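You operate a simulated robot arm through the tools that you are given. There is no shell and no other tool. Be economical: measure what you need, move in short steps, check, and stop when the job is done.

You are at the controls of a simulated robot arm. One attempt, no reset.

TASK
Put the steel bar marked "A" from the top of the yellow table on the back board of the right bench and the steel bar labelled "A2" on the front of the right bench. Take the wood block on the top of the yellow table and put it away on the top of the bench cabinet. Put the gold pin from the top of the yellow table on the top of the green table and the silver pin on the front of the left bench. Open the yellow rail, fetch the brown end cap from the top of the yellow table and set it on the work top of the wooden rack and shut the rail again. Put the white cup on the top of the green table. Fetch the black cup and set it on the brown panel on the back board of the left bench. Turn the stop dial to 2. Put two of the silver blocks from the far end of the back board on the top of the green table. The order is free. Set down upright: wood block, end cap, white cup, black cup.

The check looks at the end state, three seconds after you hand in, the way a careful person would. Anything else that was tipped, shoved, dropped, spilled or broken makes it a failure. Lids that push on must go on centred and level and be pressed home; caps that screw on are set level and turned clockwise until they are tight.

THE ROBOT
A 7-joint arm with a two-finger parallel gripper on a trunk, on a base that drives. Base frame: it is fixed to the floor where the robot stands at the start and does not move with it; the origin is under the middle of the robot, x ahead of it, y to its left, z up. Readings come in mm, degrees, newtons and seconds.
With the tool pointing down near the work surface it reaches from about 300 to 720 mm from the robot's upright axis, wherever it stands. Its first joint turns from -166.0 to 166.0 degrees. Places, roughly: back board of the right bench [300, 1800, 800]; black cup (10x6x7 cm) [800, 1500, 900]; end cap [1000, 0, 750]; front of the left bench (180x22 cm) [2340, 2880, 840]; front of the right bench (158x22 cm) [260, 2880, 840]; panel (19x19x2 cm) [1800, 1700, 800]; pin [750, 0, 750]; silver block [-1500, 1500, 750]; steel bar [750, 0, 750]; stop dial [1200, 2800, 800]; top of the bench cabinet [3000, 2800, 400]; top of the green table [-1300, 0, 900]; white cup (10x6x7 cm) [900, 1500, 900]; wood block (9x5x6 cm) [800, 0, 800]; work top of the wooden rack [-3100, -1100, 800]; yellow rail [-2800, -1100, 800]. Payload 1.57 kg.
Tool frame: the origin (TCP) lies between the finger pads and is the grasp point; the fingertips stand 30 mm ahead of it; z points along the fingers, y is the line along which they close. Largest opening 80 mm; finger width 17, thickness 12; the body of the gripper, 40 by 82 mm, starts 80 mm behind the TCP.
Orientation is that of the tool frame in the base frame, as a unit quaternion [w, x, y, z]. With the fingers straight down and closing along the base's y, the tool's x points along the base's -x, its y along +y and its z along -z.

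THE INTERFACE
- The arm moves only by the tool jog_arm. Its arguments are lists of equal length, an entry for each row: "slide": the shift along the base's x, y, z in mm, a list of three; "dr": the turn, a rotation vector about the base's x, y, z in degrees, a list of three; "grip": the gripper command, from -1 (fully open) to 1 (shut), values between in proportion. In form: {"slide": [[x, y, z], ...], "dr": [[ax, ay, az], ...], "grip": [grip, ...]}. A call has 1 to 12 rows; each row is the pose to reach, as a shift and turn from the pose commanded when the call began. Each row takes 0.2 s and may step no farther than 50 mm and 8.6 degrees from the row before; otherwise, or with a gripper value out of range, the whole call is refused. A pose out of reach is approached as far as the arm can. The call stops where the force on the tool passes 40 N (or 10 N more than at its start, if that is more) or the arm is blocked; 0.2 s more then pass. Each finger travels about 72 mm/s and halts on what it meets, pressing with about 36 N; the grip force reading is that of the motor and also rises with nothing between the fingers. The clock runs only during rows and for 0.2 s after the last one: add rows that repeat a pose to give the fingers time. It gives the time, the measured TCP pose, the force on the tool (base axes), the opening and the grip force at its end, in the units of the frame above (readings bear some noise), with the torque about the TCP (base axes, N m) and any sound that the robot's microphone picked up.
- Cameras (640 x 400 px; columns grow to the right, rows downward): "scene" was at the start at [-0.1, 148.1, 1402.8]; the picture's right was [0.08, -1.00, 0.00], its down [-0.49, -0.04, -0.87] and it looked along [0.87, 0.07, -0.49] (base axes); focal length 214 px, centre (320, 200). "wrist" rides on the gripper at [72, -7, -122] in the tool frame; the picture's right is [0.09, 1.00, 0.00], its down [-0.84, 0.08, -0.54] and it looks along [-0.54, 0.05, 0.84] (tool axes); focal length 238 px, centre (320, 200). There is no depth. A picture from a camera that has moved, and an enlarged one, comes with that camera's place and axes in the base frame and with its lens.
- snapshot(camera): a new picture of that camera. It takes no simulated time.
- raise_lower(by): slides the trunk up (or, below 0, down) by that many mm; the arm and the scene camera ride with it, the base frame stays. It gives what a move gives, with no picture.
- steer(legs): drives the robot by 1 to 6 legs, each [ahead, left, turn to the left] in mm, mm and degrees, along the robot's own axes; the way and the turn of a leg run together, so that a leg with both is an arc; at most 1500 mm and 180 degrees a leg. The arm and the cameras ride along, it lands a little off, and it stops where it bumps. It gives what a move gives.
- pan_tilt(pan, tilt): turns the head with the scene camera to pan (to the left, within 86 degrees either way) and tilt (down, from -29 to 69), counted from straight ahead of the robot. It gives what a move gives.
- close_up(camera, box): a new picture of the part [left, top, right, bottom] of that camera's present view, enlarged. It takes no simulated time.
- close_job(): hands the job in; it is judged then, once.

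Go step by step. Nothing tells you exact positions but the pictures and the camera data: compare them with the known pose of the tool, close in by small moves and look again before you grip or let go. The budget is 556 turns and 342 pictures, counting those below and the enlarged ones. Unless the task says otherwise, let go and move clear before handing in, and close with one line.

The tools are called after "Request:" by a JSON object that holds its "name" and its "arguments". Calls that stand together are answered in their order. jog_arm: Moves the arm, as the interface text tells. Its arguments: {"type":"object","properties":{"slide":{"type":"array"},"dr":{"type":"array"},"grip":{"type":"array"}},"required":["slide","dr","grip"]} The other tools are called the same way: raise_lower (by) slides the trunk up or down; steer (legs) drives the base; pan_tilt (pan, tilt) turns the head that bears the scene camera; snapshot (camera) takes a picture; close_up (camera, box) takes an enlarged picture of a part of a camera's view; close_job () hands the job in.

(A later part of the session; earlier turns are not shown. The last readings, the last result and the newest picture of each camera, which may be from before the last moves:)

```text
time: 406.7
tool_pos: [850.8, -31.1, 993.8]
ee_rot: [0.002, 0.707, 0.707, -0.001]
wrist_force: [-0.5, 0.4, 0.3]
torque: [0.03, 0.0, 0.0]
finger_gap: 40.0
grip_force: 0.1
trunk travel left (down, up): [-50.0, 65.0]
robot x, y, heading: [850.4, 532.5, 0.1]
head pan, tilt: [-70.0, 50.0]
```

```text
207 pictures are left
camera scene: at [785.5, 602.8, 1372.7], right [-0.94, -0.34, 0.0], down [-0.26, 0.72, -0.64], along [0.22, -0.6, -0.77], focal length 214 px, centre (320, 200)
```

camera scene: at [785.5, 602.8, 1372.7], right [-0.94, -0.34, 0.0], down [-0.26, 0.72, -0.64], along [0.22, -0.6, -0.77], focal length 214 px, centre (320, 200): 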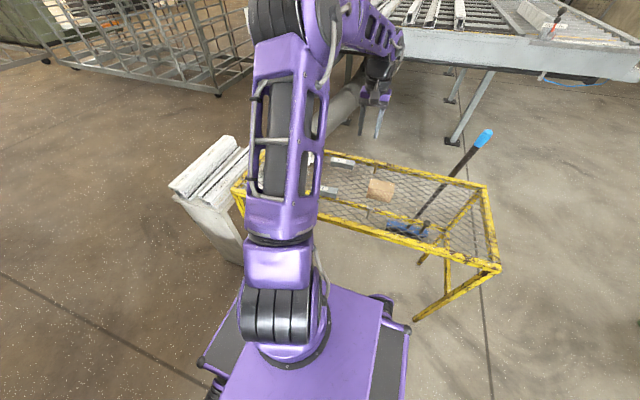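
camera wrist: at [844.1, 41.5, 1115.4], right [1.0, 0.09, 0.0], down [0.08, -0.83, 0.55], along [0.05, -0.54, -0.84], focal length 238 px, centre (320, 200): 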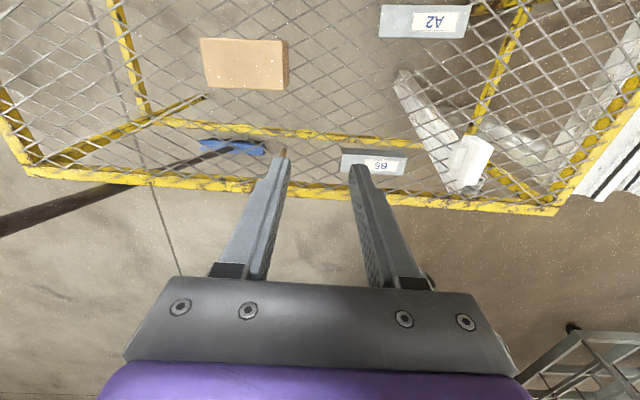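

The gold pin is near [809, −109]; move over it.

Request:
{"name": "jog_arm", "arguments": {"slide": [[-22, -38, -20], [-42, -74, -45], [-42, -78, -90]], "dr": [[0, 0, 0], [0, 0, 0], [0, 0, 0]], "grip": [-0.4, -0.4, -0.4]}}

Request:
{"name": "snapshot", "arguments": {"camera": "wrist"}}

Request:
{"name": "close_up", "arguments": {"camera": "scene", "box": [310, 90, 430, 210]}}

```text
time: 407.5
tool_pos: [809.1, -109.6, 903.7]
ee_rot: [0.002, 0.707, 0.707, 0.0]
wrist_force: [0.0, 0.3, 0.1]
torque: [-0.01, -0.01, -0.04]
finger_gap: 55.6
grip_force: 0.1
trunk travel left (down, up): [-50.0, 65.0]
robot x, y, heading: [847.7, 535.6, 0.1]
head pan, tilt: [-70.0, 50.0]
```

```text
206 pictures are left
camera wrist: at [803.5, -37.3, 1024.7], right [1.0, 0.09, 0.0], down [0.08, -0.83, 0.55], along [0.05, -0.54, -0.84], focal length 238 px, centre (320, 200)
```

wrist: 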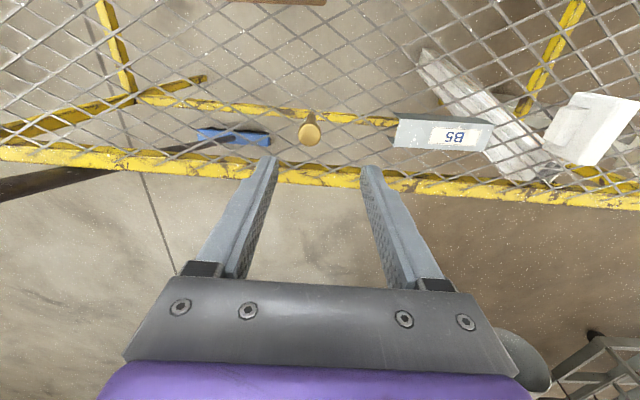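

```text
3.33 times, centred on (370, 150) of scene
camera zoom: at [785.2, 602.8, 1372.8], right [-0.94, -0.34, 0.0], down [-0.26, 0.72, -0.64], along [0.22, -0.6, -0.77], focal length 715 px, centre (153, 367)
```

zoom: 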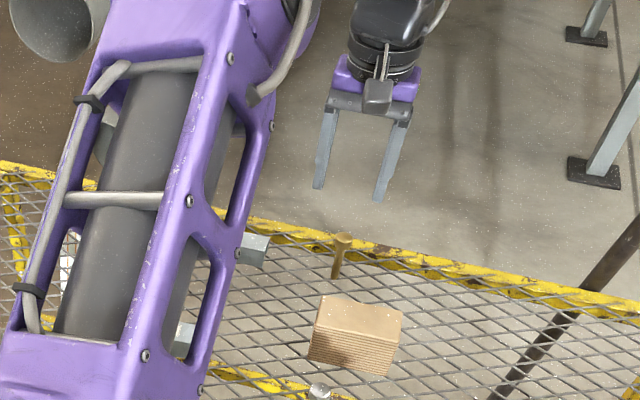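

Request:
{"name": "jog_arm", "arguments": {"slide": [[-9, 4, -40], [-9, 4, -75], [-9, 4, -100]], "dr": [[0, 0, 0], [0, 0, 0], [0, 0, 0]], "grip": [-0.4, -0.4, -0.4]}}

Request:
{"name": "snapshot", "arguments": {"camera": "wrist"}}

Request:
{"name": "close_up", "arguments": {"camera": "scene", "box": [330, 120, 410, 180]}}

```text
time: 408.3
tool_pos: [801.4, -104.1, 802.5]
ee_rot: [0.001, 0.708, 0.706, -0.001]
wrist_force: [1.0, 0.5, 0.3]
torque: [-0.01, 0.0, 0.02]
finger_gap: 56.0
grip_force: 0.1
trunk travel left (down, up): [-50.0, 65.0]
robot x, y, heading: [847.9, 533.1, 0.2]
head pan, tilt: [-70.0, 50.0]
```

```text
204 pictures are left
camera wrist: at [794.2, -32.2, 924.5], right [1.0, 0.09, 0.0], down [0.08, -0.84, 0.54], along [0.05, -0.54, -0.84], focal length 238 px, centre (320, 200)
```

wrist: 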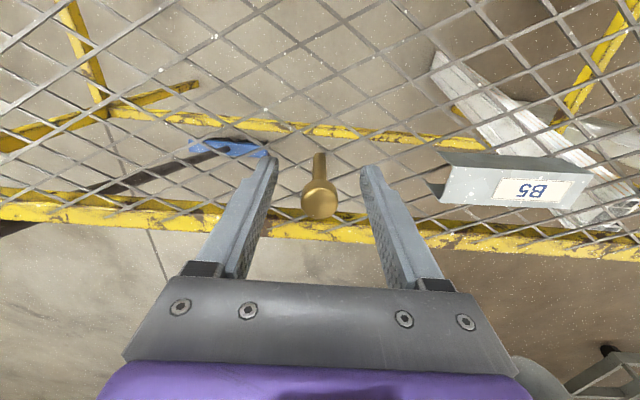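

```text
6.67 times, centred on (370, 150) of scene
camera zoom: at [785.3, 602.8, 1372.8], right [-0.94, -0.34, 0.0], down [-0.26, 0.72, -0.64], along [0.22, -0.6, -0.77], focal length 1430 px, centre (-13, 533)
```

zoom: 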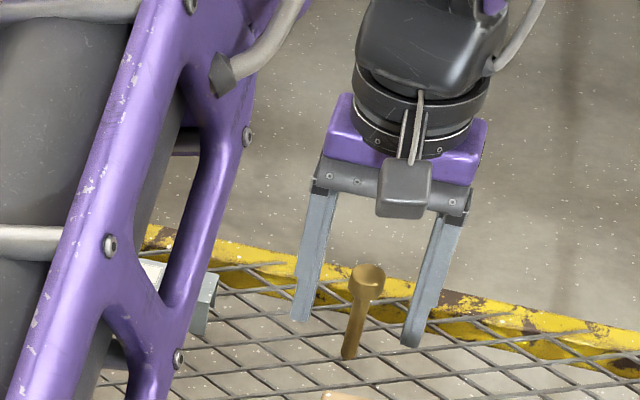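

Request:
{"name": "jog_arm", "arguments": {"slide": [[-1, 0, -12], [-1, 0, -12], [-1, 0, -12], [-1, 0, -12], [-1, 0, -12], [-1, 0, 10], [-1, 5, 50], [-1, 20, 95], [-1, 40, 140], [-1, 75, 170], [-1, 110, 200]], "dr": [[0, 0, 0], [0, 0, 0], [0, 0, 0], [0, 0, 0], [0, 0, 0], [0, 0, 0], [0, 0, 0], [0, 0, 0], [0, 0, 0], [0, 0, 0], [0, 0, 0]], "grip": [-0.4, 0.2, 1, 1, 1, 1, 1, 1, 1, 1, 1]}}

Request:
{"name": "snapshot", "arguments": {"camera": "wrist"}}

```text
time: 410.7
tool_pos: [798.1, 6.5, 1003.5]
ee_rot: [0.001, 0.707, 0.707, 0.0]
wrist_force: [-0.1, -0.7, -1.4]
torque: [0.05, 0.02, 0.01]
finger_gap: 19.9
grip_force: 33.7
trunk travel left (down, up): [-50.0, 65.0]
robot x, y, heading: [848.9, 534.0, 0.3]
head pan, tilt: [-70.0, 50.0]
```

```text
202 pictures are left
camera wrist: at [792.1, 78.2, 1124.8], right [1.0, 0.09, 0.0], down [0.08, -0.84, 0.54], along [0.05, -0.54, -0.84], focal length 238 px, centre (320, 200)
```

wrist: 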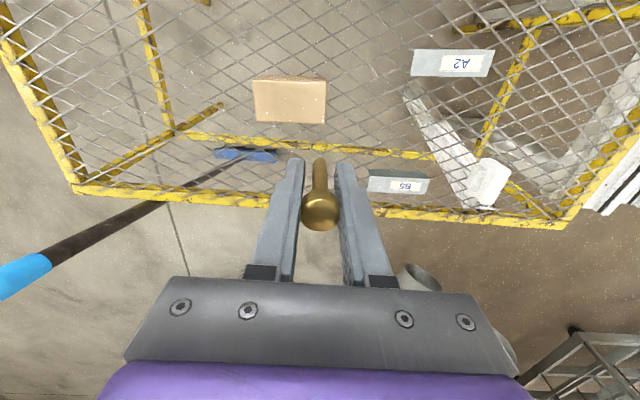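

Gold pin held by its head. I keep the arm out to the right and reverse along to the green table's near end.

Request:
{"name": "steer", "arguments": {"legs": [[0, 110, 0], [-1000, 0, 0], [-660, 0, 0]]}}

Request:
{"name": "snapshot", "arguments": {"camera": "scene"}}

Request:
{"name": "snapshot", "arguments": {"camera": "wrist"}}

```text
time: 420.5
tool_pos: [-872.2, 110.6, 1003.4]
ee_rot: [0.001, 0.707, 0.707, -0.001]
wrist_force: [-0.1, 0.0, -1.2]
torque: [0.03, 0.04, 0.0]
finger_gap: 19.8
grip_force: 33.1
trunk travel left (down, up): [-50.0, 65.0]
robot x, y, heading: [-821.8, 636.6, 0.5]
head pan, tilt: [-70.0, 50.0]
```

```text
201 pictures are left
camera scene: at [-887.1, 706.8, 1372.7], right [-0.94, -0.35, 0.0], down [-0.26, 0.72, -0.64], along [0.22, -0.6, -0.77], focal length 214 px, centre (320, 200)
```

scene: 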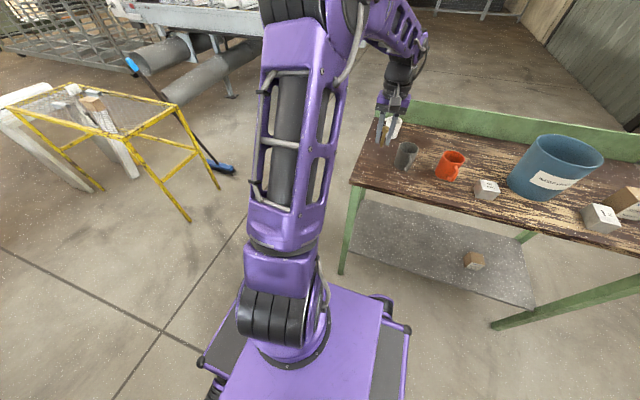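

```text
200 pictures are left
camera wrist: at [-878.9, 182.1, 1124.7], right [1.0, 0.09, 0.0], down [0.08, -0.83, 0.55], along [0.05, -0.54, -0.84], focal length 238 px, centre (320, 200)
```

wrist: 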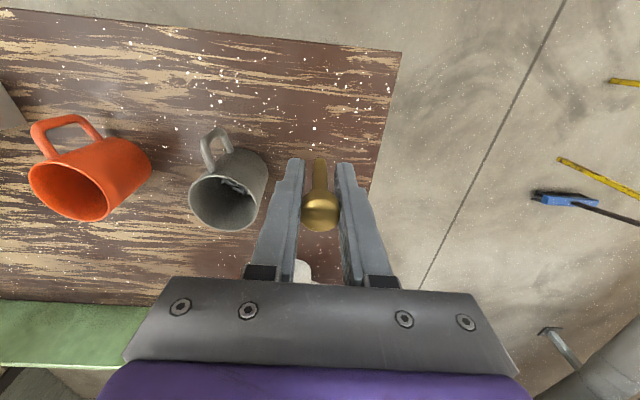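

Request:
{"name": "jog_arm", "arguments": {"slide": [[12, -5, -40], [16, -10, -75], [16, -10, -100]], "dr": [[0, 0, 0], [0, 0, 0], [0, 0, 0]], "grip": [1, 1, 1]}}

Request:
{"name": "jog_arm", "arguments": {"slide": [[0, 0, -4], [0, 0, -8], [0, 0, -12], [0, 0, -14], [0, 0, -16], [0, 0, -18], [0, 0, -20]], "dr": [[0, 0, 0], [0, 0, 0], [0, 0, 0], [0, 0, 0], [0, 0, 0], [0, 0, 0], [0, 0, 0]], "grip": [1, 1, 1, 1, 1, 1, 1]}}

Request:
{"name": "snapshot", "arguments": {"camera": "wrist"}}

```text
time: 421.3
tool_pos: [-857.1, 100.0, 902.5]
ee_rot: [0.002, 0.707, 0.707, 0.0]
wrist_force: [-0.1, -0.5, -0.5]
torque: [0.02, 0.01, 0.02]
finger_gap: 19.8
grip_force: 33.9
trunk travel left (down, up): [-50.0, 65.0]
robot x, y, heading: [-819.5, 638.8, 0.1]
head pan, tilt: [-70.0, 50.0]
```

```text
time: 422.6
tool_pos: [-857.9, 98.8, 890.6]
ee_rot: [0.006, 0.707, 0.707, -0.004]
wrist_force: [1.4, 2.5, 14.2]
torque: [0.06, -0.08, 0.03]
finger_gap: 19.5
grip_force: 33.4
trunk travel left (down, up): [-50.0, 65.0]
robot x, y, heading: [-825.3, 642.9, 0.4]
head pan, tilt: [-70.0, 50.0]
stopped in row 6: the force on the tool passed its limit at 42 N (the readings are from after the stop); the commanded pose is now the measured one
```

```text
199 pictures are left
camera wrist: at [-863.9, 171.7, 1011.9], right [1.0, 0.09, 0.0], down [0.08, -0.83, 0.55], along [0.05, -0.55, -0.83], focal length 238 px, centre (320, 200)
```

wrist: 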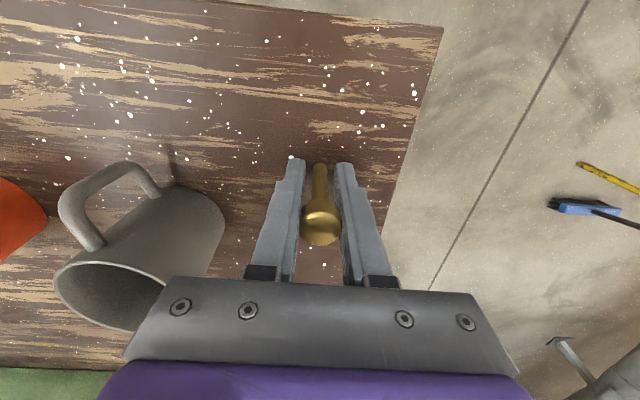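

Request:
{"name": "jog_arm", "arguments": {"slide": [[0, 0, 0], [0, 0, 0], [0, 0, 0], [0, 0, 0], [0, 0, 20], [0, 0, 60], [0, 0, 105]], "dr": [[0, 0, 0], [0, 0, 0], [0, 0, 0], [0, 0, 0], [0, 0, 0], [0, 0, 0], [0, 0, 0]], "grip": [0.4, 0.2, 0, 0, 0, 0, 0]}}

Request:
{"name": "snapshot", "arguments": {"camera": "wrist"}}

```text
time: 424.2
tool_pos: [-859.1, 98.1, 994.1]
ee_rot: [0.004, 0.708, 0.707, -0.002]
wrist_force: [0.8, 0.1, -0.7]
torque: [0.02, -0.02, -0.01]
finger_gap: 39.8
grip_force: 0.0
trunk travel left (down, up): [-50.0, 65.0]
robot x, y, heading: [-823.7, 635.2, 0.4]
head pan, tilt: [-70.0, 50.0]
```

```text
198 pictures are left
camera wrist: at [-864.8, 171.1, 1115.2], right [1.0, 0.09, 0.0], down [0.08, -0.83, 0.55], along [0.05, -0.55, -0.84], focal length 238 px, centre (320, 200)
```

wrist: 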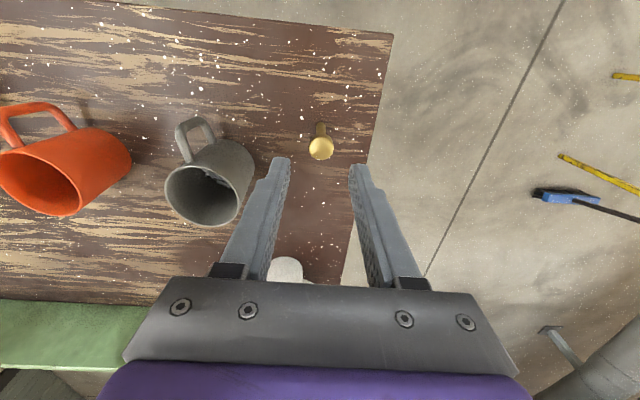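

The gold pin stands on the green table. Next bar A2: drive forward back to the yellow table with the arm still out to the right.

Request:
{"name": "steer", "arguments": {"legs": [[1000, 0, 0], [760, 0, -0.3]]}}

Request:
{"name": "snapshot", "arguments": {"camera": "wrist"}}

```text
time: 433.1
tool_pos: [892.5, 90.7, 993.7]
ee_rot: [0.005, 0.713, 0.701, -0.003]
wrist_force: [1.5, 0.4, -0.1]
torque: [0.01, 0.0, -0.01]
finger_gap: 40.0
grip_force: 0.0
trunk travel left (down, up): [-50.0, 65.0]
robot x, y, heading: [940.0, 628.6, -0.6]
head pan, tilt: [-70.0, 50.0]
```

```text
197 pictures are left
camera wrist: at [887.9, 164.3, 1115.0], right [1.0, 0.08, 0.0], down [0.06, -0.83, 0.55], along [0.04, -0.55, -0.83], focal length 238 px, centre (320, 200)
```

wrist: 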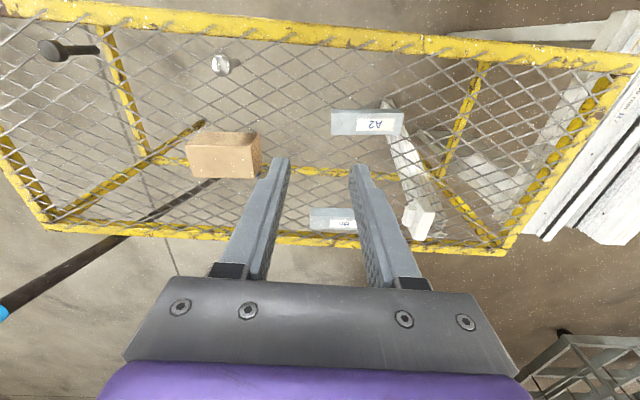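

A2 lies along x at about [962, 74]. Turn the tool 90° and move above it.

Request:
{"name": "jog_arm", "arguments": {"slide": [[8, -2, 0], [16, -4, 0], [24, -6, 0], [32, -8, 0], [40, -10, 0], [48, -12, -10], [56, -14, -20], [62, -16, -30], [68, -17, -40], [70, -17, -55], [70, -17, -70]], "dr": [[0, 0, -8.2], [0, 0, -16.4], [0, 0, -24.6], [0, 0, -32.8], [0, 0, -41], [0, 0, -49.2], [0, 0, -57.4], [0, 0, -65.6], [0, 0, -73.8], [0, 0, -82], [0, 0, -89]], "grip": [-1, -1, -1, -1, -1, -1, -1, -1, -1, -1, -1]}}

Request:
{"name": "snapshot", "arguments": {"camera": "wrist"}}

```text
time: 435.5
tool_pos: [962.1, 73.4, 923.2]
ee_rot: [0.001, 1.0, 0.0, -0.005]
wrist_force: [0.2, 0.4, -0.3]
torque: [0.0, 0.0, -0.01]
finger_gap: 80.0
grip_force: 0.0
trunk travel left (down, up): [-50.0, 65.0]
robot x, y, heading: [940.9, 635.6, -0.7]
head pan, tilt: [-70.0, 50.0]
```

```text
196 pictures are left
camera wrist: at [1036.3, 80.9, 1044.6], right [0.09, -1.0, 0.0], down [-0.83, -0.08, 0.55], along [-0.55, -0.05, -0.83], focal length 238 px, centre (320, 200)
```

wrist: 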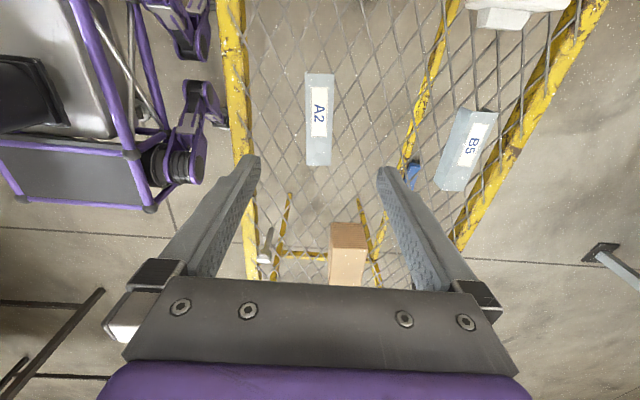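

Request:
{"name": "jog_arm", "arguments": {"slide": [[-2, 3, -45], [-2, 3, -90], [-2, 3, -120], [-2, 3, -138], [-2, 3, -140], [-2, 3, -140], [-2, 3, -140], [-2, 3, -140], [-2, 3, -140]], "dr": [[0, 0, 0], [0, 0, 0], [0, 0, 0], [0, 0, 0], [0, 0, 0], [0, 0, 0], [0, 0, 0], [0, 0, 0], [0, 0, 0]], "grip": [-1, -1, -1, -1, -0.4, 0.3, 1, 1, 1]}}

Request:
{"name": "snapshot", "arguments": {"camera": "wrist"}}

```text
time: 437.5
tool_pos: [960.5, 76.4, 784.1]
ee_rot: [0.001, 1.0, 0.001, -0.005]
wrist_force: [0.3, 0.5, 0.6]
torque: [0.02, 0.01, 0.0]
finger_gap: 29.3
grip_force: 36.1
trunk travel left (down, up): [-50.0, 65.0]
robot x, y, heading: [937.0, 631.2, -0.6]
head pan, tilt: [-70.0, 50.0]
```

```text
195 pictures are left
camera wrist: at [1034.4, 84.0, 904.6], right [0.1, -1.0, 0.0], down [-0.83, -0.08, 0.55], along [-0.55, -0.05, -0.83], focal length 238 px, centre (320, 200)
```

wrist: 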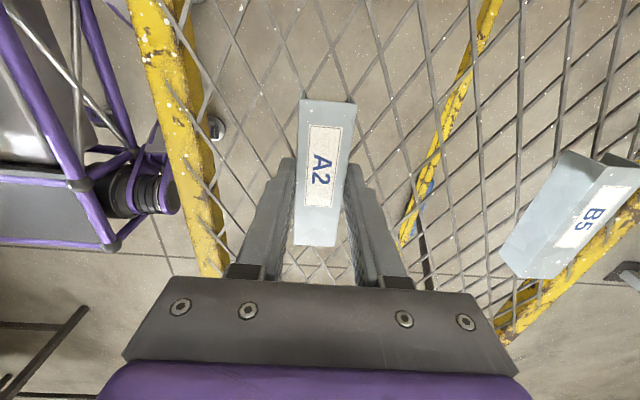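

Gripped. Lift, then swing the arm (tool turning with it) to the front for the long drive.

Request:
{"name": "jog_arm", "arguments": {"slide": [[0, 0, 20], [0, 0, 65], [0, 0, 110], [0, 0, 155], [0, 0, 200], [0, 0, 226]], "dr": [[0, 0, 0], [0, 0, 0], [0, 0, 0], [0, 0, 0], [0, 0, 0], [0, 0, 0]], "grip": [1, 1, 1, 1, 1, 1]}}

Request:
{"name": "jog_arm", "arguments": {"slide": [[48.5, 3.9, 0], [96.4, 11.9, 0], [143.5, 24.2, 0], [189.3, 40.4, 0], [233.5, 60.6, 0], [275.8, 84.6, 0], [315.9, 112.2, 0], [353.4, 143.2, 0], [388, 177.3, 0], [419.5, 214.3, 0], [447.8, 253.9, 0], [472.4, 295.8, 0]], "dr": [[0, 0, 5], [0, 0, 10], [0, 0, 15], [0, 0, 20], [0, 0, 25], [0, 0, 30], [0, 0, 35], [0, 0, 40], [0, 0, 45], [0, 0, 50], [0, 0, 55], [0, 0, 60]], "grip": [1, 1, 1, 1, 1, 1, 1, 1, 1, 1, 1, 1]}}

Request:
{"name": "jog_arm", "arguments": {"slide": [[20.9, 43.9, 0], [37.9, 89.5, 0], [50.8, 136.3, 0], [59.6, 184.2, 0], [64.2, 232.6, 0]], "dr": [[0, 0, 5], [0, 0, 10], [0, 0, 15], [0, 0, 20], [0, 0, 25]], "grip": [1, 1, 1, 1, 1]}}

Request:
{"name": "pan_tilt", "arguments": {"pan": 0, "tilt": 15}}

Request:
{"name": "snapshot", "arguments": {"camera": "scene"}}

```text
time: 438.9
tool_pos: [961.0, 77.3, 1011.6]
ee_rot: [0.001, 1.0, 0.002, -0.005]
wrist_force: [-0.9, 0.0, -0.8]
torque: [-0.01, -0.02, -0.05]
finger_gap: 29.5
grip_force: 35.0
trunk travel left (down, up): [-50.0, 65.0]
robot x, y, heading: [938.2, 628.1, -0.5]
head pan, tilt: [-70.0, 50.0]
```

```text
time: 441.5
tool_pos: [1434.7, 373.9, 1011.6]
ee_rot: [0.003, 0.865, 0.502, -0.003]
wrist_force: [-0.4, 0.0, -1.6]
torque: [0.04, 0.02, 0.04]
finger_gap: 29.4
grip_force: 36.3
trunk travel left (down, up): [-50.0, 65.0]
robot x, y, heading: [935.6, 628.3, -0.7]
head pan, tilt: [-70.0, 50.0]
```

```text
time: 442.7
tool_pos: [1498.3, 606.1, 1010.4]
ee_rot: [0.005, 0.735, 0.678, -0.003]
wrist_force: [0.1, 0.2, -0.6]
torque: [0.0, -0.02, 0.0]
finger_gap: 29.5
grip_force: 35.9
trunk travel left (down, up): [-50.0, 65.0]
robot x, y, heading: [939.6, 632.1, -0.6]
head pan, tilt: [-70.0, 50.0]
```

```text
time: 444.1
tool_pos: [1497.2, 604.8, 1009.4]
ee_rot: [0.004, 0.736, 0.677, -0.004]
wrist_force: [0.0, -0.5, -1.4]
torque: [-0.02, -0.01, 0.0]
finger_gap: 29.7
grip_force: 36.2
trunk travel left (down, up): [-50.0, 65.0]
robot x, y, heading: [938.5, 633.4, -0.7]
head pan, tilt: [0.0, 15.0]
```

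```text
194 pictures are left
camera scene: at [941.4, 771.7, 1426.4], right [-0.01, -1.0, 0.0], down [-0.26, 0.0, -0.97], along [0.97, -0.01, -0.26], focal length 214 px, centre (320, 200)
```

scene: 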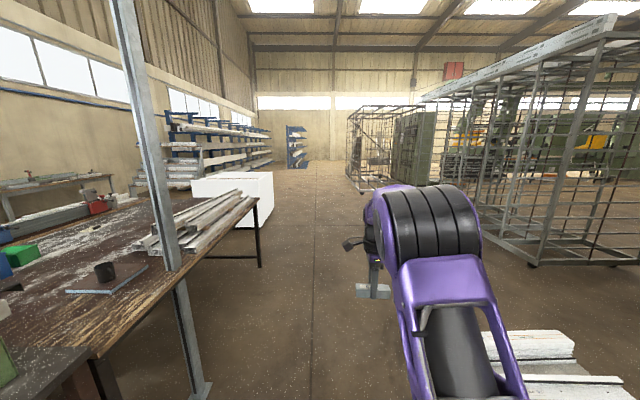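

The corridor east is clear. Drive east along the bench and look around its far end.

Request:
{"name": "steer", "arguments": {"legs": [[1400, 0, 0.7], [1000, 0, 0], [0, 0, 60]]}}

Request:
{"name": "pan_tilt", "arguments": {"pan": 0, "tilt": 25}}

Request:
{"name": "snapshot", "arguments": {"camera": "scene"}}

```text
time: 458.6
tool_pos: [3645.2, 1099.2, 1008.6]
ee_rot: [0.006, 0.289, 0.957, 0.0]
wrist_force: [0.0, -1.0, -0.9]
torque: [0.02, 0.02, 0.01]
finger_gap: 29.4
grip_force: 36.0
trunk travel left (down, up): [-50.0, 65.0]
robot x, y, heading: [3356.9, 619.5, 60.4]
head pan, tilt: [0.0, 15.0]
```

```text
time: 459.4
tool_pos: [3645.5, 1100.8, 1008.5]
ee_rot: [0.005, 0.289, 0.957, -0.001]
wrist_force: [-0.6, 0.7, -0.9]
torque: [0.01, 0.02, 0.0]
finger_gap: 29.5
grip_force: 35.7
trunk travel left (down, up): [-50.0, 65.0]
robot x, y, heading: [3354.7, 616.7, 60.3]
head pan, tilt: [0.0, 25.0]
```

```text
193 pictures are left
camera scene: at [3231.5, 693.2, 1410.3], right [0.87, -0.49, 0.0], down [-0.21, -0.37, -0.91], along [0.45, 0.79, -0.42], focal length 214 px, centre (320, 200)
```

scene: 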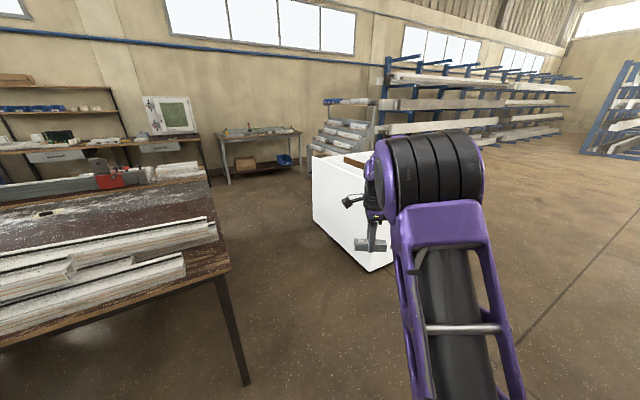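

The aisle behind the benches can be reached through the gap between bench end (x≈3240) and the white box (x≈4290). Drive through.

Request:
{"name": "steer", "arguments": {"legs": [[0, 0, 29.7], [0, -400, 0], [1400, 0, 0]]}}

Request:
{"name": "snapshot", "arguments": {"camera": "scene"}}

```text
time: 471.8
tool_pos: [3751.2, 2582.7, 1009.1]
ee_rot: [0.006, 0.032, 0.999, 0.001]
wrist_force: [0.3, -0.5, -0.7]
torque: [0.0, 0.02, 0.02]
finger_gap: 29.6
grip_force: 36.2
trunk travel left (down, up): [-50.0, 65.0]
robot x, y, heading: [3740.8, 2021.9, 90.4]
head pan, tilt: [0.0, 25.0]
```

```text
192 pictures are left
camera scene: at [3598.0, 2023.7, 1410.2], right [1.0, 0.01, 0.0], down [0.0, -0.42, -0.91], along [-0.01, 0.91, -0.42], focal length 214 px, centre (320, 200)
```

scene: 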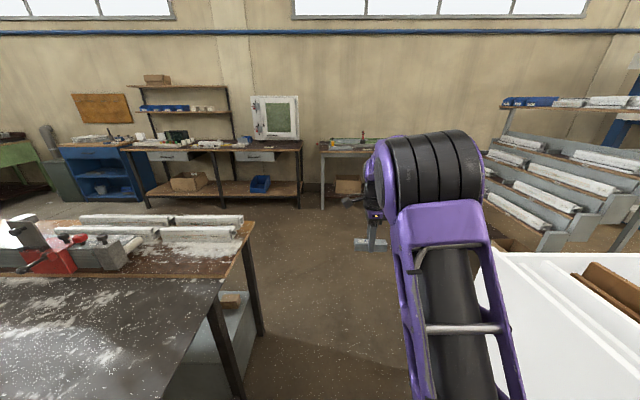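

Request:
{"name": "steer", "arguments": {"legs": [[1480, 0, 0], [0, 0, 89.6]]}}

Request:
{"name": "snapshot", "arguments": {"camera": "scene"}}

```text
time: 483.0
tool_pos: [3162.4, 3508.4, 1010.0]
ee_rot: [0.004, -0.684, 0.73, 0.004]
wrist_force: [-0.5, -0.3, -1.4]
torque: [0.01, 0.04, -0.01]
finger_gap: 29.8
grip_force: 36.1
trunk travel left (down, up): [-50.0, 65.0]
robot x, y, heading: [3725.8, 3493.4, -179.5]
head pan, tilt: [0.0, 25.0]
```

```text
191 pictures are left
camera scene: at [3722.2, 3356.2, 1410.2], right [-0.01, 1.0, 0.0], down [0.42, 0.0, -0.91], along [-0.91, -0.01, -0.42], focal length 214 px, centre (320, 200)
```

scene: 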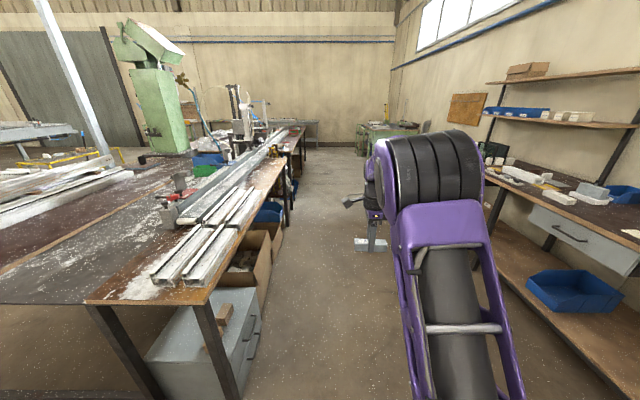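

The aisle is clear. Drive west along it to opposite the right bench.

Request:
{"name": "steer", "arguments": {"legs": [[0, -120, -0.5], [1400, 0, 0]]}}

Request:
{"name": "snapshot", "arguments": {"camera": "scene"}}

```text
time: 491.4
tool_pos: [1758.6, 3650.3, 1010.1]
ee_rot: [0.003, -0.677, 0.736, 0.004]
wrist_force: [0.2, 0.7, -0.8]
torque: [0.04, 0.03, 0.02]
finger_gap: 29.4
grip_force: 36.5
trunk travel left (down, up): [-50.0, 65.0]
robot x, y, heading: [2320.3, 3625.3, 179.4]
head pan, tilt: [0.0, 25.0]
```

```text
190 pictures are left
camera scene: at [2315.7, 3485.8, 1410.2], right [0.01, 1.0, 0.0], down [0.42, 0.0, -0.91], along [-0.91, 0.01, -0.42], focal length 214 px, centre (320, 200)
```

scene: 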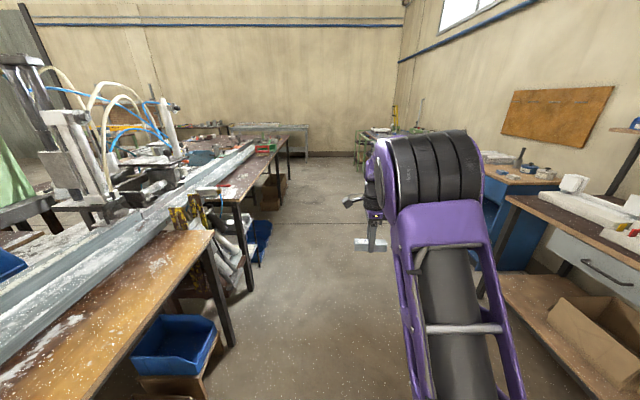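

Request:
{"name": "steer", "arguments": {"legs": [[1300, 0, 0], [720, 0, 0], [0, 0, 90.5]]}}

Request:
{"name": "pan_tilt", "arguments": {"pan": 0, "tilt": 35}}

Request:
{"name": "snapshot", "arguments": {"camera": "scene"}}

Request:
{"name": "snapshot", "arguments": {"camera": "wrist"}}

```text
time: 505.3
tool_pos: [287.0, 3083.4, 1009.9]
ee_rot: [0.001, 0.999, -0.046, -0.005]
wrist_force: [0.2, -0.5, -0.7]
torque: [-0.03, 0.02, 0.0]
finger_gap: 29.9
grip_force: 36.3
trunk travel left (down, up): [-50.0, 65.0]
robot x, y, heading: [316.9, 3647.0, -91.2]
head pan, tilt: [0.0, 25.0]
```

```text
time: 506.1
tool_pos: [286.8, 3083.2, 1008.7]
ee_rot: [0.0, 0.999, -0.047, -0.005]
wrist_force: [-0.1, 0.1, -0.8]
torque: [0.02, -0.01, -0.01]
finger_gap: 29.4
grip_force: 35.7
trunk travel left (down, up): [-50.0, 65.0]
robot x, y, heading: [312.0, 3643.0, -91.2]
head pan, tilt: [0.0, 35.0]
```

```text
189 pictures are left
camera scene: at [456.0, 3643.7, 1394.5], right [-1.0, 0.02, 0.0], down [0.01, 0.57, -0.82], along [-0.02, -0.82, -0.57], focal length 214 px, centre (320, 200)
```

scene: 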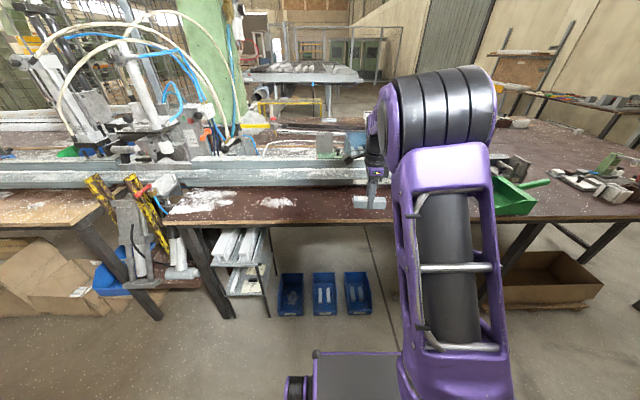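

```text
188 pictures are left
camera wrist: at [360.8, 3083.0, 1130.8], right [0.0, -1.0, 0.0], down [-0.83, 0.0, 0.55], along [-0.55, 0.0, -0.83], focal length 238 px, centre (320, 200)
```

wrist: 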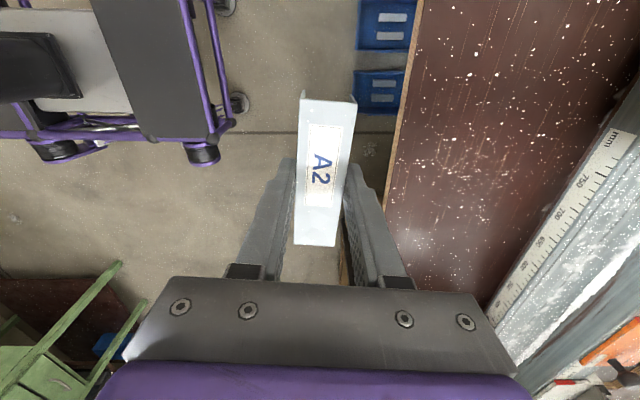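

The front strip runs y≈2725–2985. Drive forward 190 and lower A2 onto it.

Request:
{"name": "steer", "arguments": {"legs": [[190, 0, 0]]}}

Request:
{"name": "jog_arm", "arguments": {"slide": [[0, -10, -40], [0, -15, -80], [0, -15, -115]], "dr": [[0, 0, 0], [0, 0, 0], [0, 0, 0]], "grip": [1, 1, 1]}}

Request:
{"name": "snapshot", "arguments": {"camera": "wrist"}}

```text
time: 507.6
tool_pos: [281.9, 2894.6, 1010.5]
ee_rot: [0.001, 0.999, -0.047, -0.005]
wrist_force: [0.5, -0.4, -2.2]
torque: [0.01, -0.01, -0.01]
finger_gap: 29.6
grip_force: 35.9
trunk travel left (down, up): [-50.0, 65.0]
robot x, y, heading: [314.2, 3455.1, -90.9]
head pan, tilt: [0.0, 35.0]
```

```text
time: 508.4
tool_pos: [282.0, 2880.2, 893.2]
ee_rot: [0.0, 0.999, -0.046, -0.005]
wrist_force: [-0.1, -0.4, -1.8]
torque: [-0.02, 0.01, 0.02]
finger_gap: 29.4
grip_force: 36.2
trunk travel left (down, up): [-50.0, 65.0]
robot x, y, heading: [309.6, 3456.1, -91.1]
head pan, tilt: [0.0, 35.0]
```

```text
187 pictures are left
camera wrist: at [355.8, 2879.8, 1015.0], right [0.0, -1.0, 0.0], down [-0.83, 0.0, 0.55], along [-0.55, 0.0, -0.83], focal length 238 px, centre (320, 200)
```

wrist: 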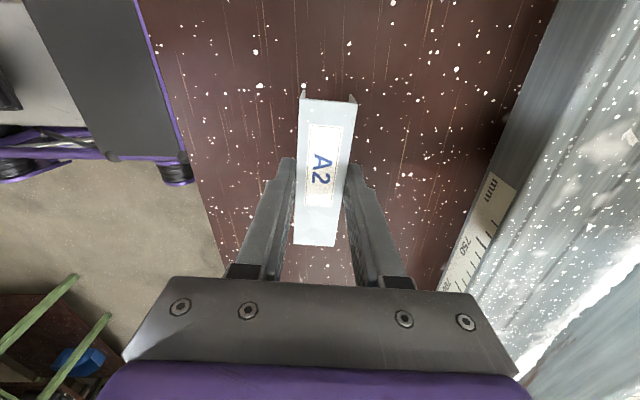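

Request:
{"name": "jog_arm", "arguments": {"slide": [[0, 0, -8], [0, 0, -14], [0, 0, -18], [0, 0, -21], [0, 0, -24]], "dr": [[0, 0, 0], [0, 0, 0], [0, 0, 0], [0, 0, 0], [0, 0, 0]], "grip": [1, 1, 1, 1, 1]}}

```text
time: 509.6
tool_pos: [282.2, 2880.9, 873.1]
ee_rot: [0.004, 0.999, -0.046, -0.006]
wrist_force: [1.4, 2.0, 17.6]
torque: [0.39, 0.14, -0.02]
finger_gap: 29.4
grip_force: 35.8
trunk travel left (down, up): [-50.0, 65.0]
robot x, y, heading: [313.3, 3452.6, -91.3]
head pan, tilt: [0.0, 35.0]
```

Contact. Release and rise; look back toward the dial too.

Request:
{"name": "jog_arm", "arguments": {"slide": [[0, 0, 3], [0, 0, 3], [0, 0, 3], [0, 0, 3], [0, 0, 30], [0, 0, 70], [0, 15, 115], [0, 50, 140]], "dr": [[0, 0, 0], [0, 0, 0], [0, 0, 0], [0, 0, 0], [0, 0, 0], [0, 0, 0], [0, 0, 0], [0, 0, 0]], "grip": [0.3, 0, -0.5, -1, -1, -1, -1, -1]}}

Request:
{"name": "snapshot", "arguments": {"camera": "wrist"}}

Request:
{"name": "close_up", "arguments": {"camera": "scene", "box": [0, 100, 260, 260]}}

```text
time: 511.4
tool_pos: [282.0, 2931.3, 1010.5]
ee_rot: [0.001, 0.999, -0.048, -0.005]
wrist_force: [0.1, 0.2, -1.1]
torque: [-0.02, -0.01, -0.04]
finger_gap: 80.1
grip_force: 0.0
trunk travel left (down, up): [-50.0, 65.0]
robot x, y, heading: [311.9, 3456.7, -91.3]
head pan, tilt: [0.0, 35.0]
```

```text
186 pictures are left
camera wrist: at [356.3, 2931.1, 1132.5], right [0.0, -1.0, 0.0], down [-0.83, 0.0, 0.55], along [-0.55, 0.0, -0.83], focal length 238 px, centre (320, 200)
```

wrist: 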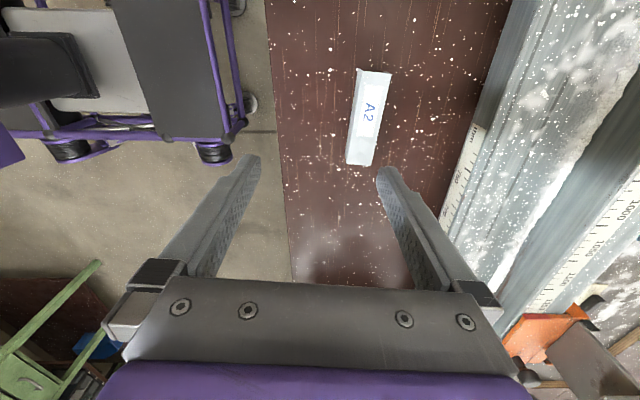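

```text
2.46 times, centred on (130, 180) of scene
camera zoom: at [452.2, 3455.4, 1394.4], right [-1.0, 0.02, 0.0], down [0.01, 0.57, -0.82], along [-0.02, -0.82, -0.57], focal length 528 px, centre (788, 249)
```

zoom: 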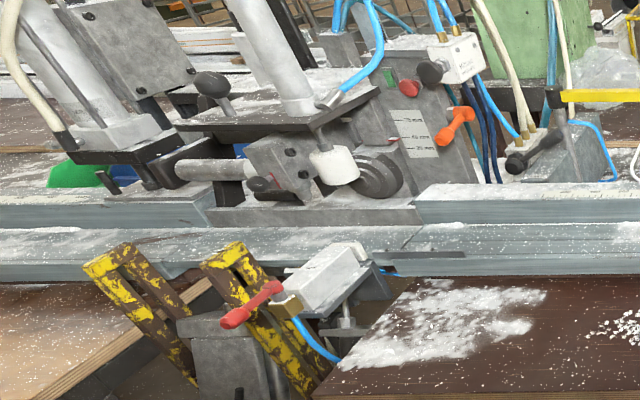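

A2 is placed. Now find the stop dial near x≈1200: back off and strafe east.

Request:
{"name": "steer", "arguments": {"legs": [[-230, 0, 1], [0, 800, 0]]}}

Request:
{"name": "pan_tilt", "arguments": {"pan": 0, "tilt": 30}}

Request:
{"name": "snapshot", "arguments": {"camera": "scene"}}

Request:
{"name": "close_up", "arguments": {"camera": "scene", "box": [200, 120, 380, 240]}}

```text
time: 520.8
tool_pos: [1097.5, 3163.3, 1010.8]
ee_rot: [0.001, 0.999, -0.033, -0.006]
wrist_force: [-0.6, 0.1, 0.0]
torque: [0.01, 0.02, -0.01]
finger_gap: 80.0
grip_force: 0.1
trunk travel left (down, up): [-50.0, 65.0]
robot x, y, heading: [1114.4, 3683.8, -89.7]
head pan, tilt: [0.0, 35.0]
```

```text
time: 521.5
tool_pos: [1097.6, 3164.2, 1011.0]
ee_rot: [0.001, 0.999, -0.033, -0.005]
wrist_force: [-0.5, -0.1, 0.0]
torque: [0.03, -0.02, 0.01]
finger_gap: 80.0
grip_force: 0.0
trunk travel left (down, up): [-50.0, 65.0]
robot x, y, heading: [1112.5, 3687.3, -89.6]
head pan, tilt: [0.0, 30.0]
```

```text
184 pictures are left
camera scene: at [1253.4, 3689.8, 1402.2], right [-1.0, -0.01, 0.0], down [0.0, 0.5, -0.87], along [0.01, -0.87, -0.5], focal length 214 px, centre (320, 200)
```

scene: 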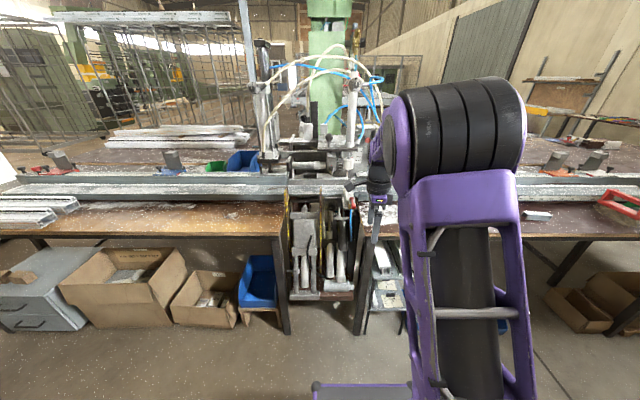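

```text
3.33 times, centred on (290, 180) of scene
camera zoom: at [1253.4, 3689.8, 1402.2], right [-1.0, -0.01, 0.0], down [0.0, 0.5, -0.87], along [0.01, -0.87, -0.5], focal length 715 px, centre (420, 267)
```

zoom: 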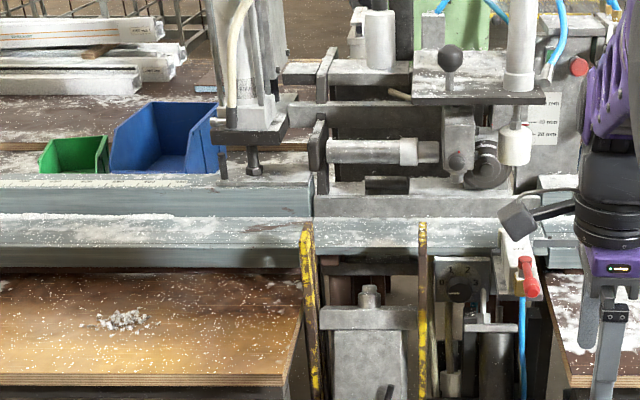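

I see a plate with a knob and markings below the rail; zoom in.

Request:
{"name": "close_up", "arguments": {"camera": "scene", "box": [310, 190, 360, 225]}}

Request:
{"name": "snapshot", "arguments": {"camera": "wrist"}}

```text
11.43 times, centred on (335, 208) of scene
camera zoom: at [1253.4, 3689.8, 1402.2], right [-1.0, -0.01, 0.0], down [0.0, 0.5, -0.87], along [0.01, -0.87, -0.5], focal length 2451 px, centre (149, 114)
```

zoom: 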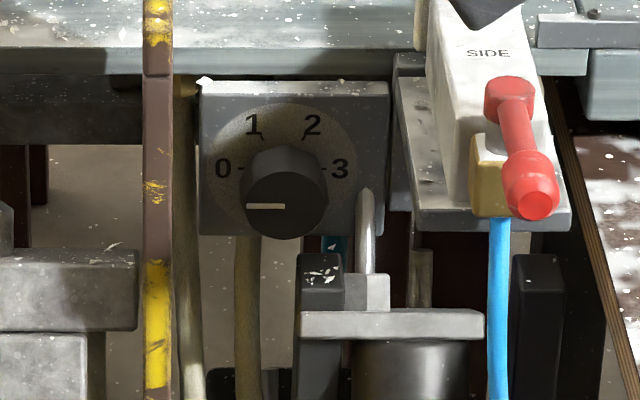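

```text
181 pictures are left
camera wrist: at [1171.8, 3165.0, 1132.4], right [0.03, -1.0, 0.0], down [-0.83, -0.02, 0.55], along [-0.55, -0.02, -0.83], focal length 238 px, centre (320, 200)
```

wrist: 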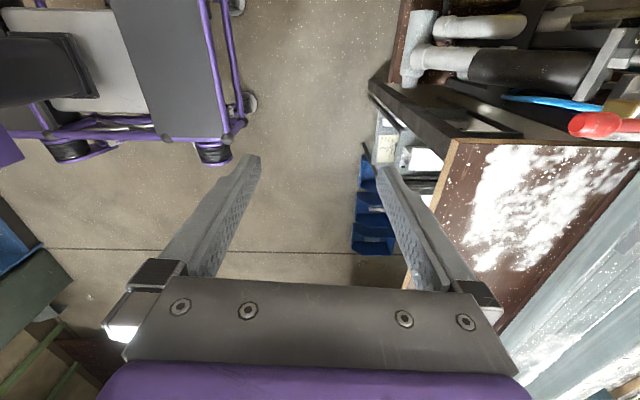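

The dial shows 0–3 with the pointer at 0; it needs a 120° clockwise turn. I need its exact position; strafe for a second view.

Request:
{"name": "steer", "arguments": {"legs": [[0, 220, 0]]}}

Request:
{"name": "snapshot", "arguments": {"camera": "scene"}}

Request:
{"name": "close_up", "arguments": {"camera": "scene", "box": [350, 190, 410, 230]}}

```text
time: 524.2
tool_pos: [1317.7, 3163.2, 1011.3]
ee_rot: [0.001, 0.999, -0.033, -0.006]
wrist_force: [-0.6, 0.3, -0.1]
torque: [-0.01, -0.02, 0.01]
finger_gap: 79.9
grip_force: 0.0
trunk travel left (down, up): [-50.0, 65.0]
robot x, y, heading: [1331.7, 3690.3, -89.8]
head pan, tilt: [0.0, 30.0]
```

```text
180 pictures are left
camera scene: at [1474.3, 3690.7, 1402.3], right [-1.0, 0.0, 0.0], down [0.0, 0.5, -0.87], along [0.0, -0.87, -0.5], focal length 214 px, centre (320, 200)
```

scene: 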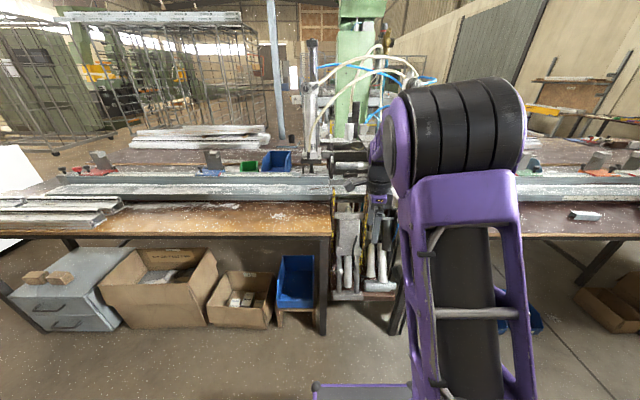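

```text
10.00 times, centred on (380, 210) of scene
camera zoom: at [1474.3, 3690.7, 1402.3], right [-1.0, 0.0, 0.0], down [0.0, 0.5, -0.87], along [0.0, -0.87, -0.5], focal length 2145 px, centre (-280, 100)
```

zoom: 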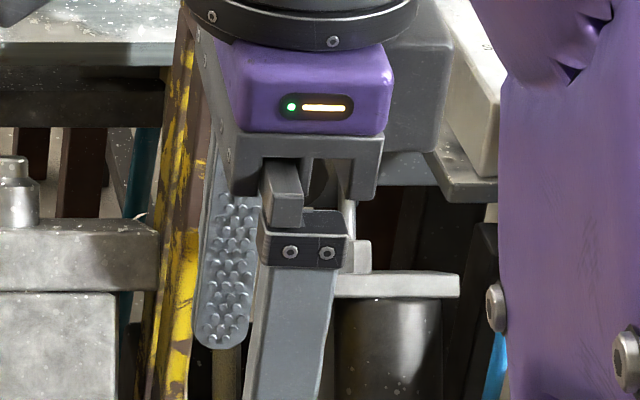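

The gripper hides it here; view from the other side instead.

Request:
{"name": "steer", "arguments": {"legs": [[0, -430, 0]]}}

Request:
{"name": "snapshot", "arguments": {"camera": "scene"}}

Request:
{"name": "close_up", "arguments": {"camera": "scene", "box": [260, 180, 340, 235]}}

```text
time: 528.9
tool_pos: [887.5, 3163.2, 1011.9]
ee_rot: [0.001, 0.999, -0.032, -0.006]
wrist_force: [0.2, 0.3, 0.2]
torque: [0.0, 0.02, -0.05]
finger_gap: 79.9
grip_force: 0.0
trunk travel left (down, up): [-50.0, 65.0]
robot x, y, heading: [900.7, 3684.9, -89.9]
head pan, tilt: [0.0, 30.0]
```

```text
178 pictures are left
camera scene: at [1042.8, 3688.6, 1402.2], right [-1.0, -0.01, 0.0], down [0.0, 0.5, -0.87], along [0.01, -0.87, -0.5], focal length 214 px, centre (320, 200)
```

scene: 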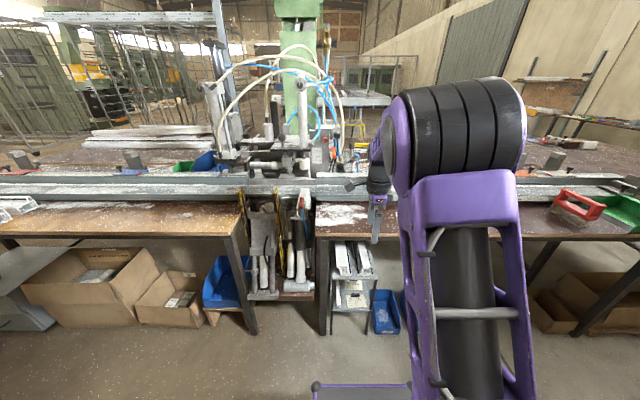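

```text
7.27 times, centred on (300, 208) of scene
camera zoom: at [1042.8, 3688.6, 1402.2], right [-1.0, -0.01, 0.0], down [0.0, 0.5, -0.87], along [0.01, -0.87, -0.5], focal length 1560 px, centre (466, 146)
```

zoom: 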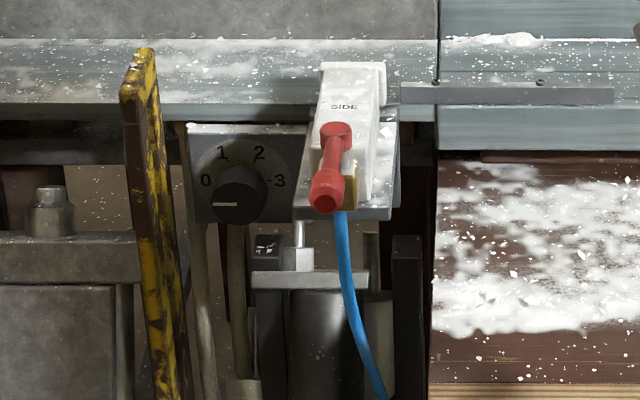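

Triangulation puts the knob at about [1206, 2789, 845] facing +y. I plan a horizontal grip and two 60° strokes. First strafe to x≈1206 and pitch the tool level.

Request:
{"name": "steer", "arguments": {"legs": [[0, 305, 0]]}}

Request:
{"name": "jog_arm", "arguments": {"slide": [[0, -30, -10], [5, -60, -20]], "dr": [[0, 0, 2], [0, 0, 3.8]], "grip": [-1, -1]}}

Request:
{"name": "jog_arm", "arguments": {"slide": [[0, -5, 0], [0, -10, 0], [0, -15, -5], [0, -20, -10], [0, -25, -15], [0, -30, -20], [0, -30, -25], [0, -30, -30], [0, -30, -35], [0, -30, -40], [0, -30, -45]], "dr": [[-8.2, 0, 0], [-16.4, 0, 0], [-24.6, 0, 0], [-32.8, 0, 0], [-41, 0, 0], [-49.2, 0, 0], [-57.4, 0, 0], [-65.6, 0, 0], [-73.8, 0, 0], [-82, 0, 0], [-90, 0, 0]], "grip": [-1, -1, -0.9, -0.8, -0.7, -0.6, -0.5, -0.4, -0.4, -0.4, -0.4]}}

Request:
{"name": "snapshot", "arguments": {"camera": "scene"}}

Request:
{"name": "snapshot", "arguments": {"camera": "wrist"}}

```text
time: 532.4
tool_pos: [1190.2, 3163.8, 1011.0]
ee_rot: [0.001, 0.999, -0.033, -0.005]
wrist_force: [0.3, 0.0, -1.2]
torque: [-0.01, -0.04, 0.0]
finger_gap: 80.0
grip_force: 0.0
trunk travel left (down, up): [-50.0, 65.0]
robot x, y, heading: [1209.6, 3688.7, -89.5]
head pan, tilt: [0.0, 30.0]
```

```text
time: 533.0
tool_pos: [1194.6, 3103.4, 990.5]
ee_rot: [0.001, 1.0, 0.0, -0.005]
wrist_force: [0.1, 0.5, -0.2]
torque: [-0.03, -0.02, 0.05]
finger_gap: 80.2
grip_force: 0.0
trunk travel left (down, up): [-50.0, 65.0]
robot x, y, heading: [1207.8, 3688.3, -89.6]
head pan, tilt: [0.0, 30.0]
```

```text
time: 535.4
tool_pos: [1194.7, 3073.9, 945.8]
ee_rot: [0.708, 0.706, -0.003, -0.003]
wrist_force: [0.0, -0.3, 0.5]
torque: [0.01, 0.02, 0.0]
finger_gap: 56.2
grip_force: 0.0
trunk travel left (down, up): [-50.0, 65.0]
robot x, y, heading: [1204.2, 3689.9, -89.7]
head pan, tilt: [0.0, 30.0]
```

```text
176 pictures are left
camera scene: at [1345.4, 3690.9, 1402.3], right [-1.0, -0.01, 0.0], down [0.0, 0.5, -0.87], along [0.01, -0.87, -0.5], focal length 214 px, centre (320, 200)
```

scene: 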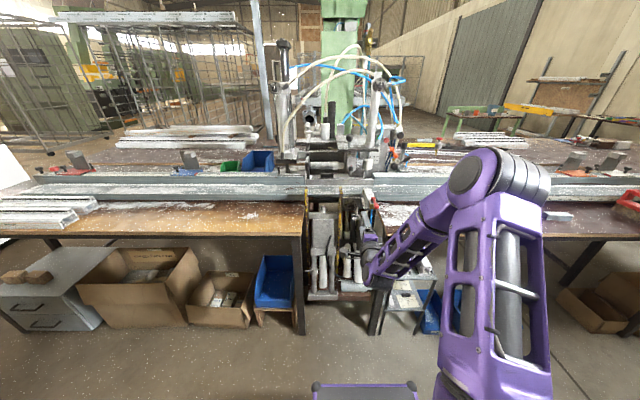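

```text
175 pictures are left
camera wrist: at [1268.8, 3195.6, 939.2], right [0.09, 0.0, 1.0], down [-0.83, 0.55, 0.07], along [-0.55, -0.84, 0.05], focal length 238 px, centre (320, 200)
```

wrist: 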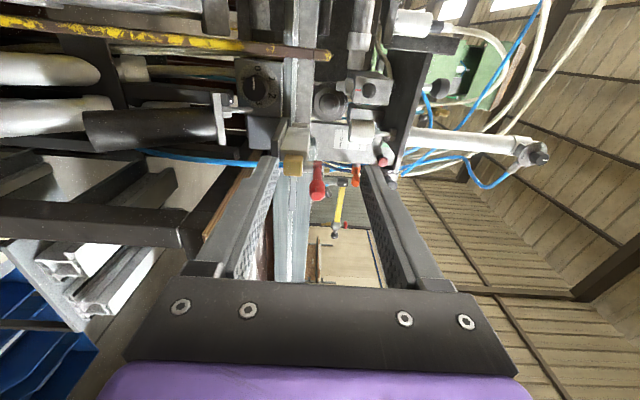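

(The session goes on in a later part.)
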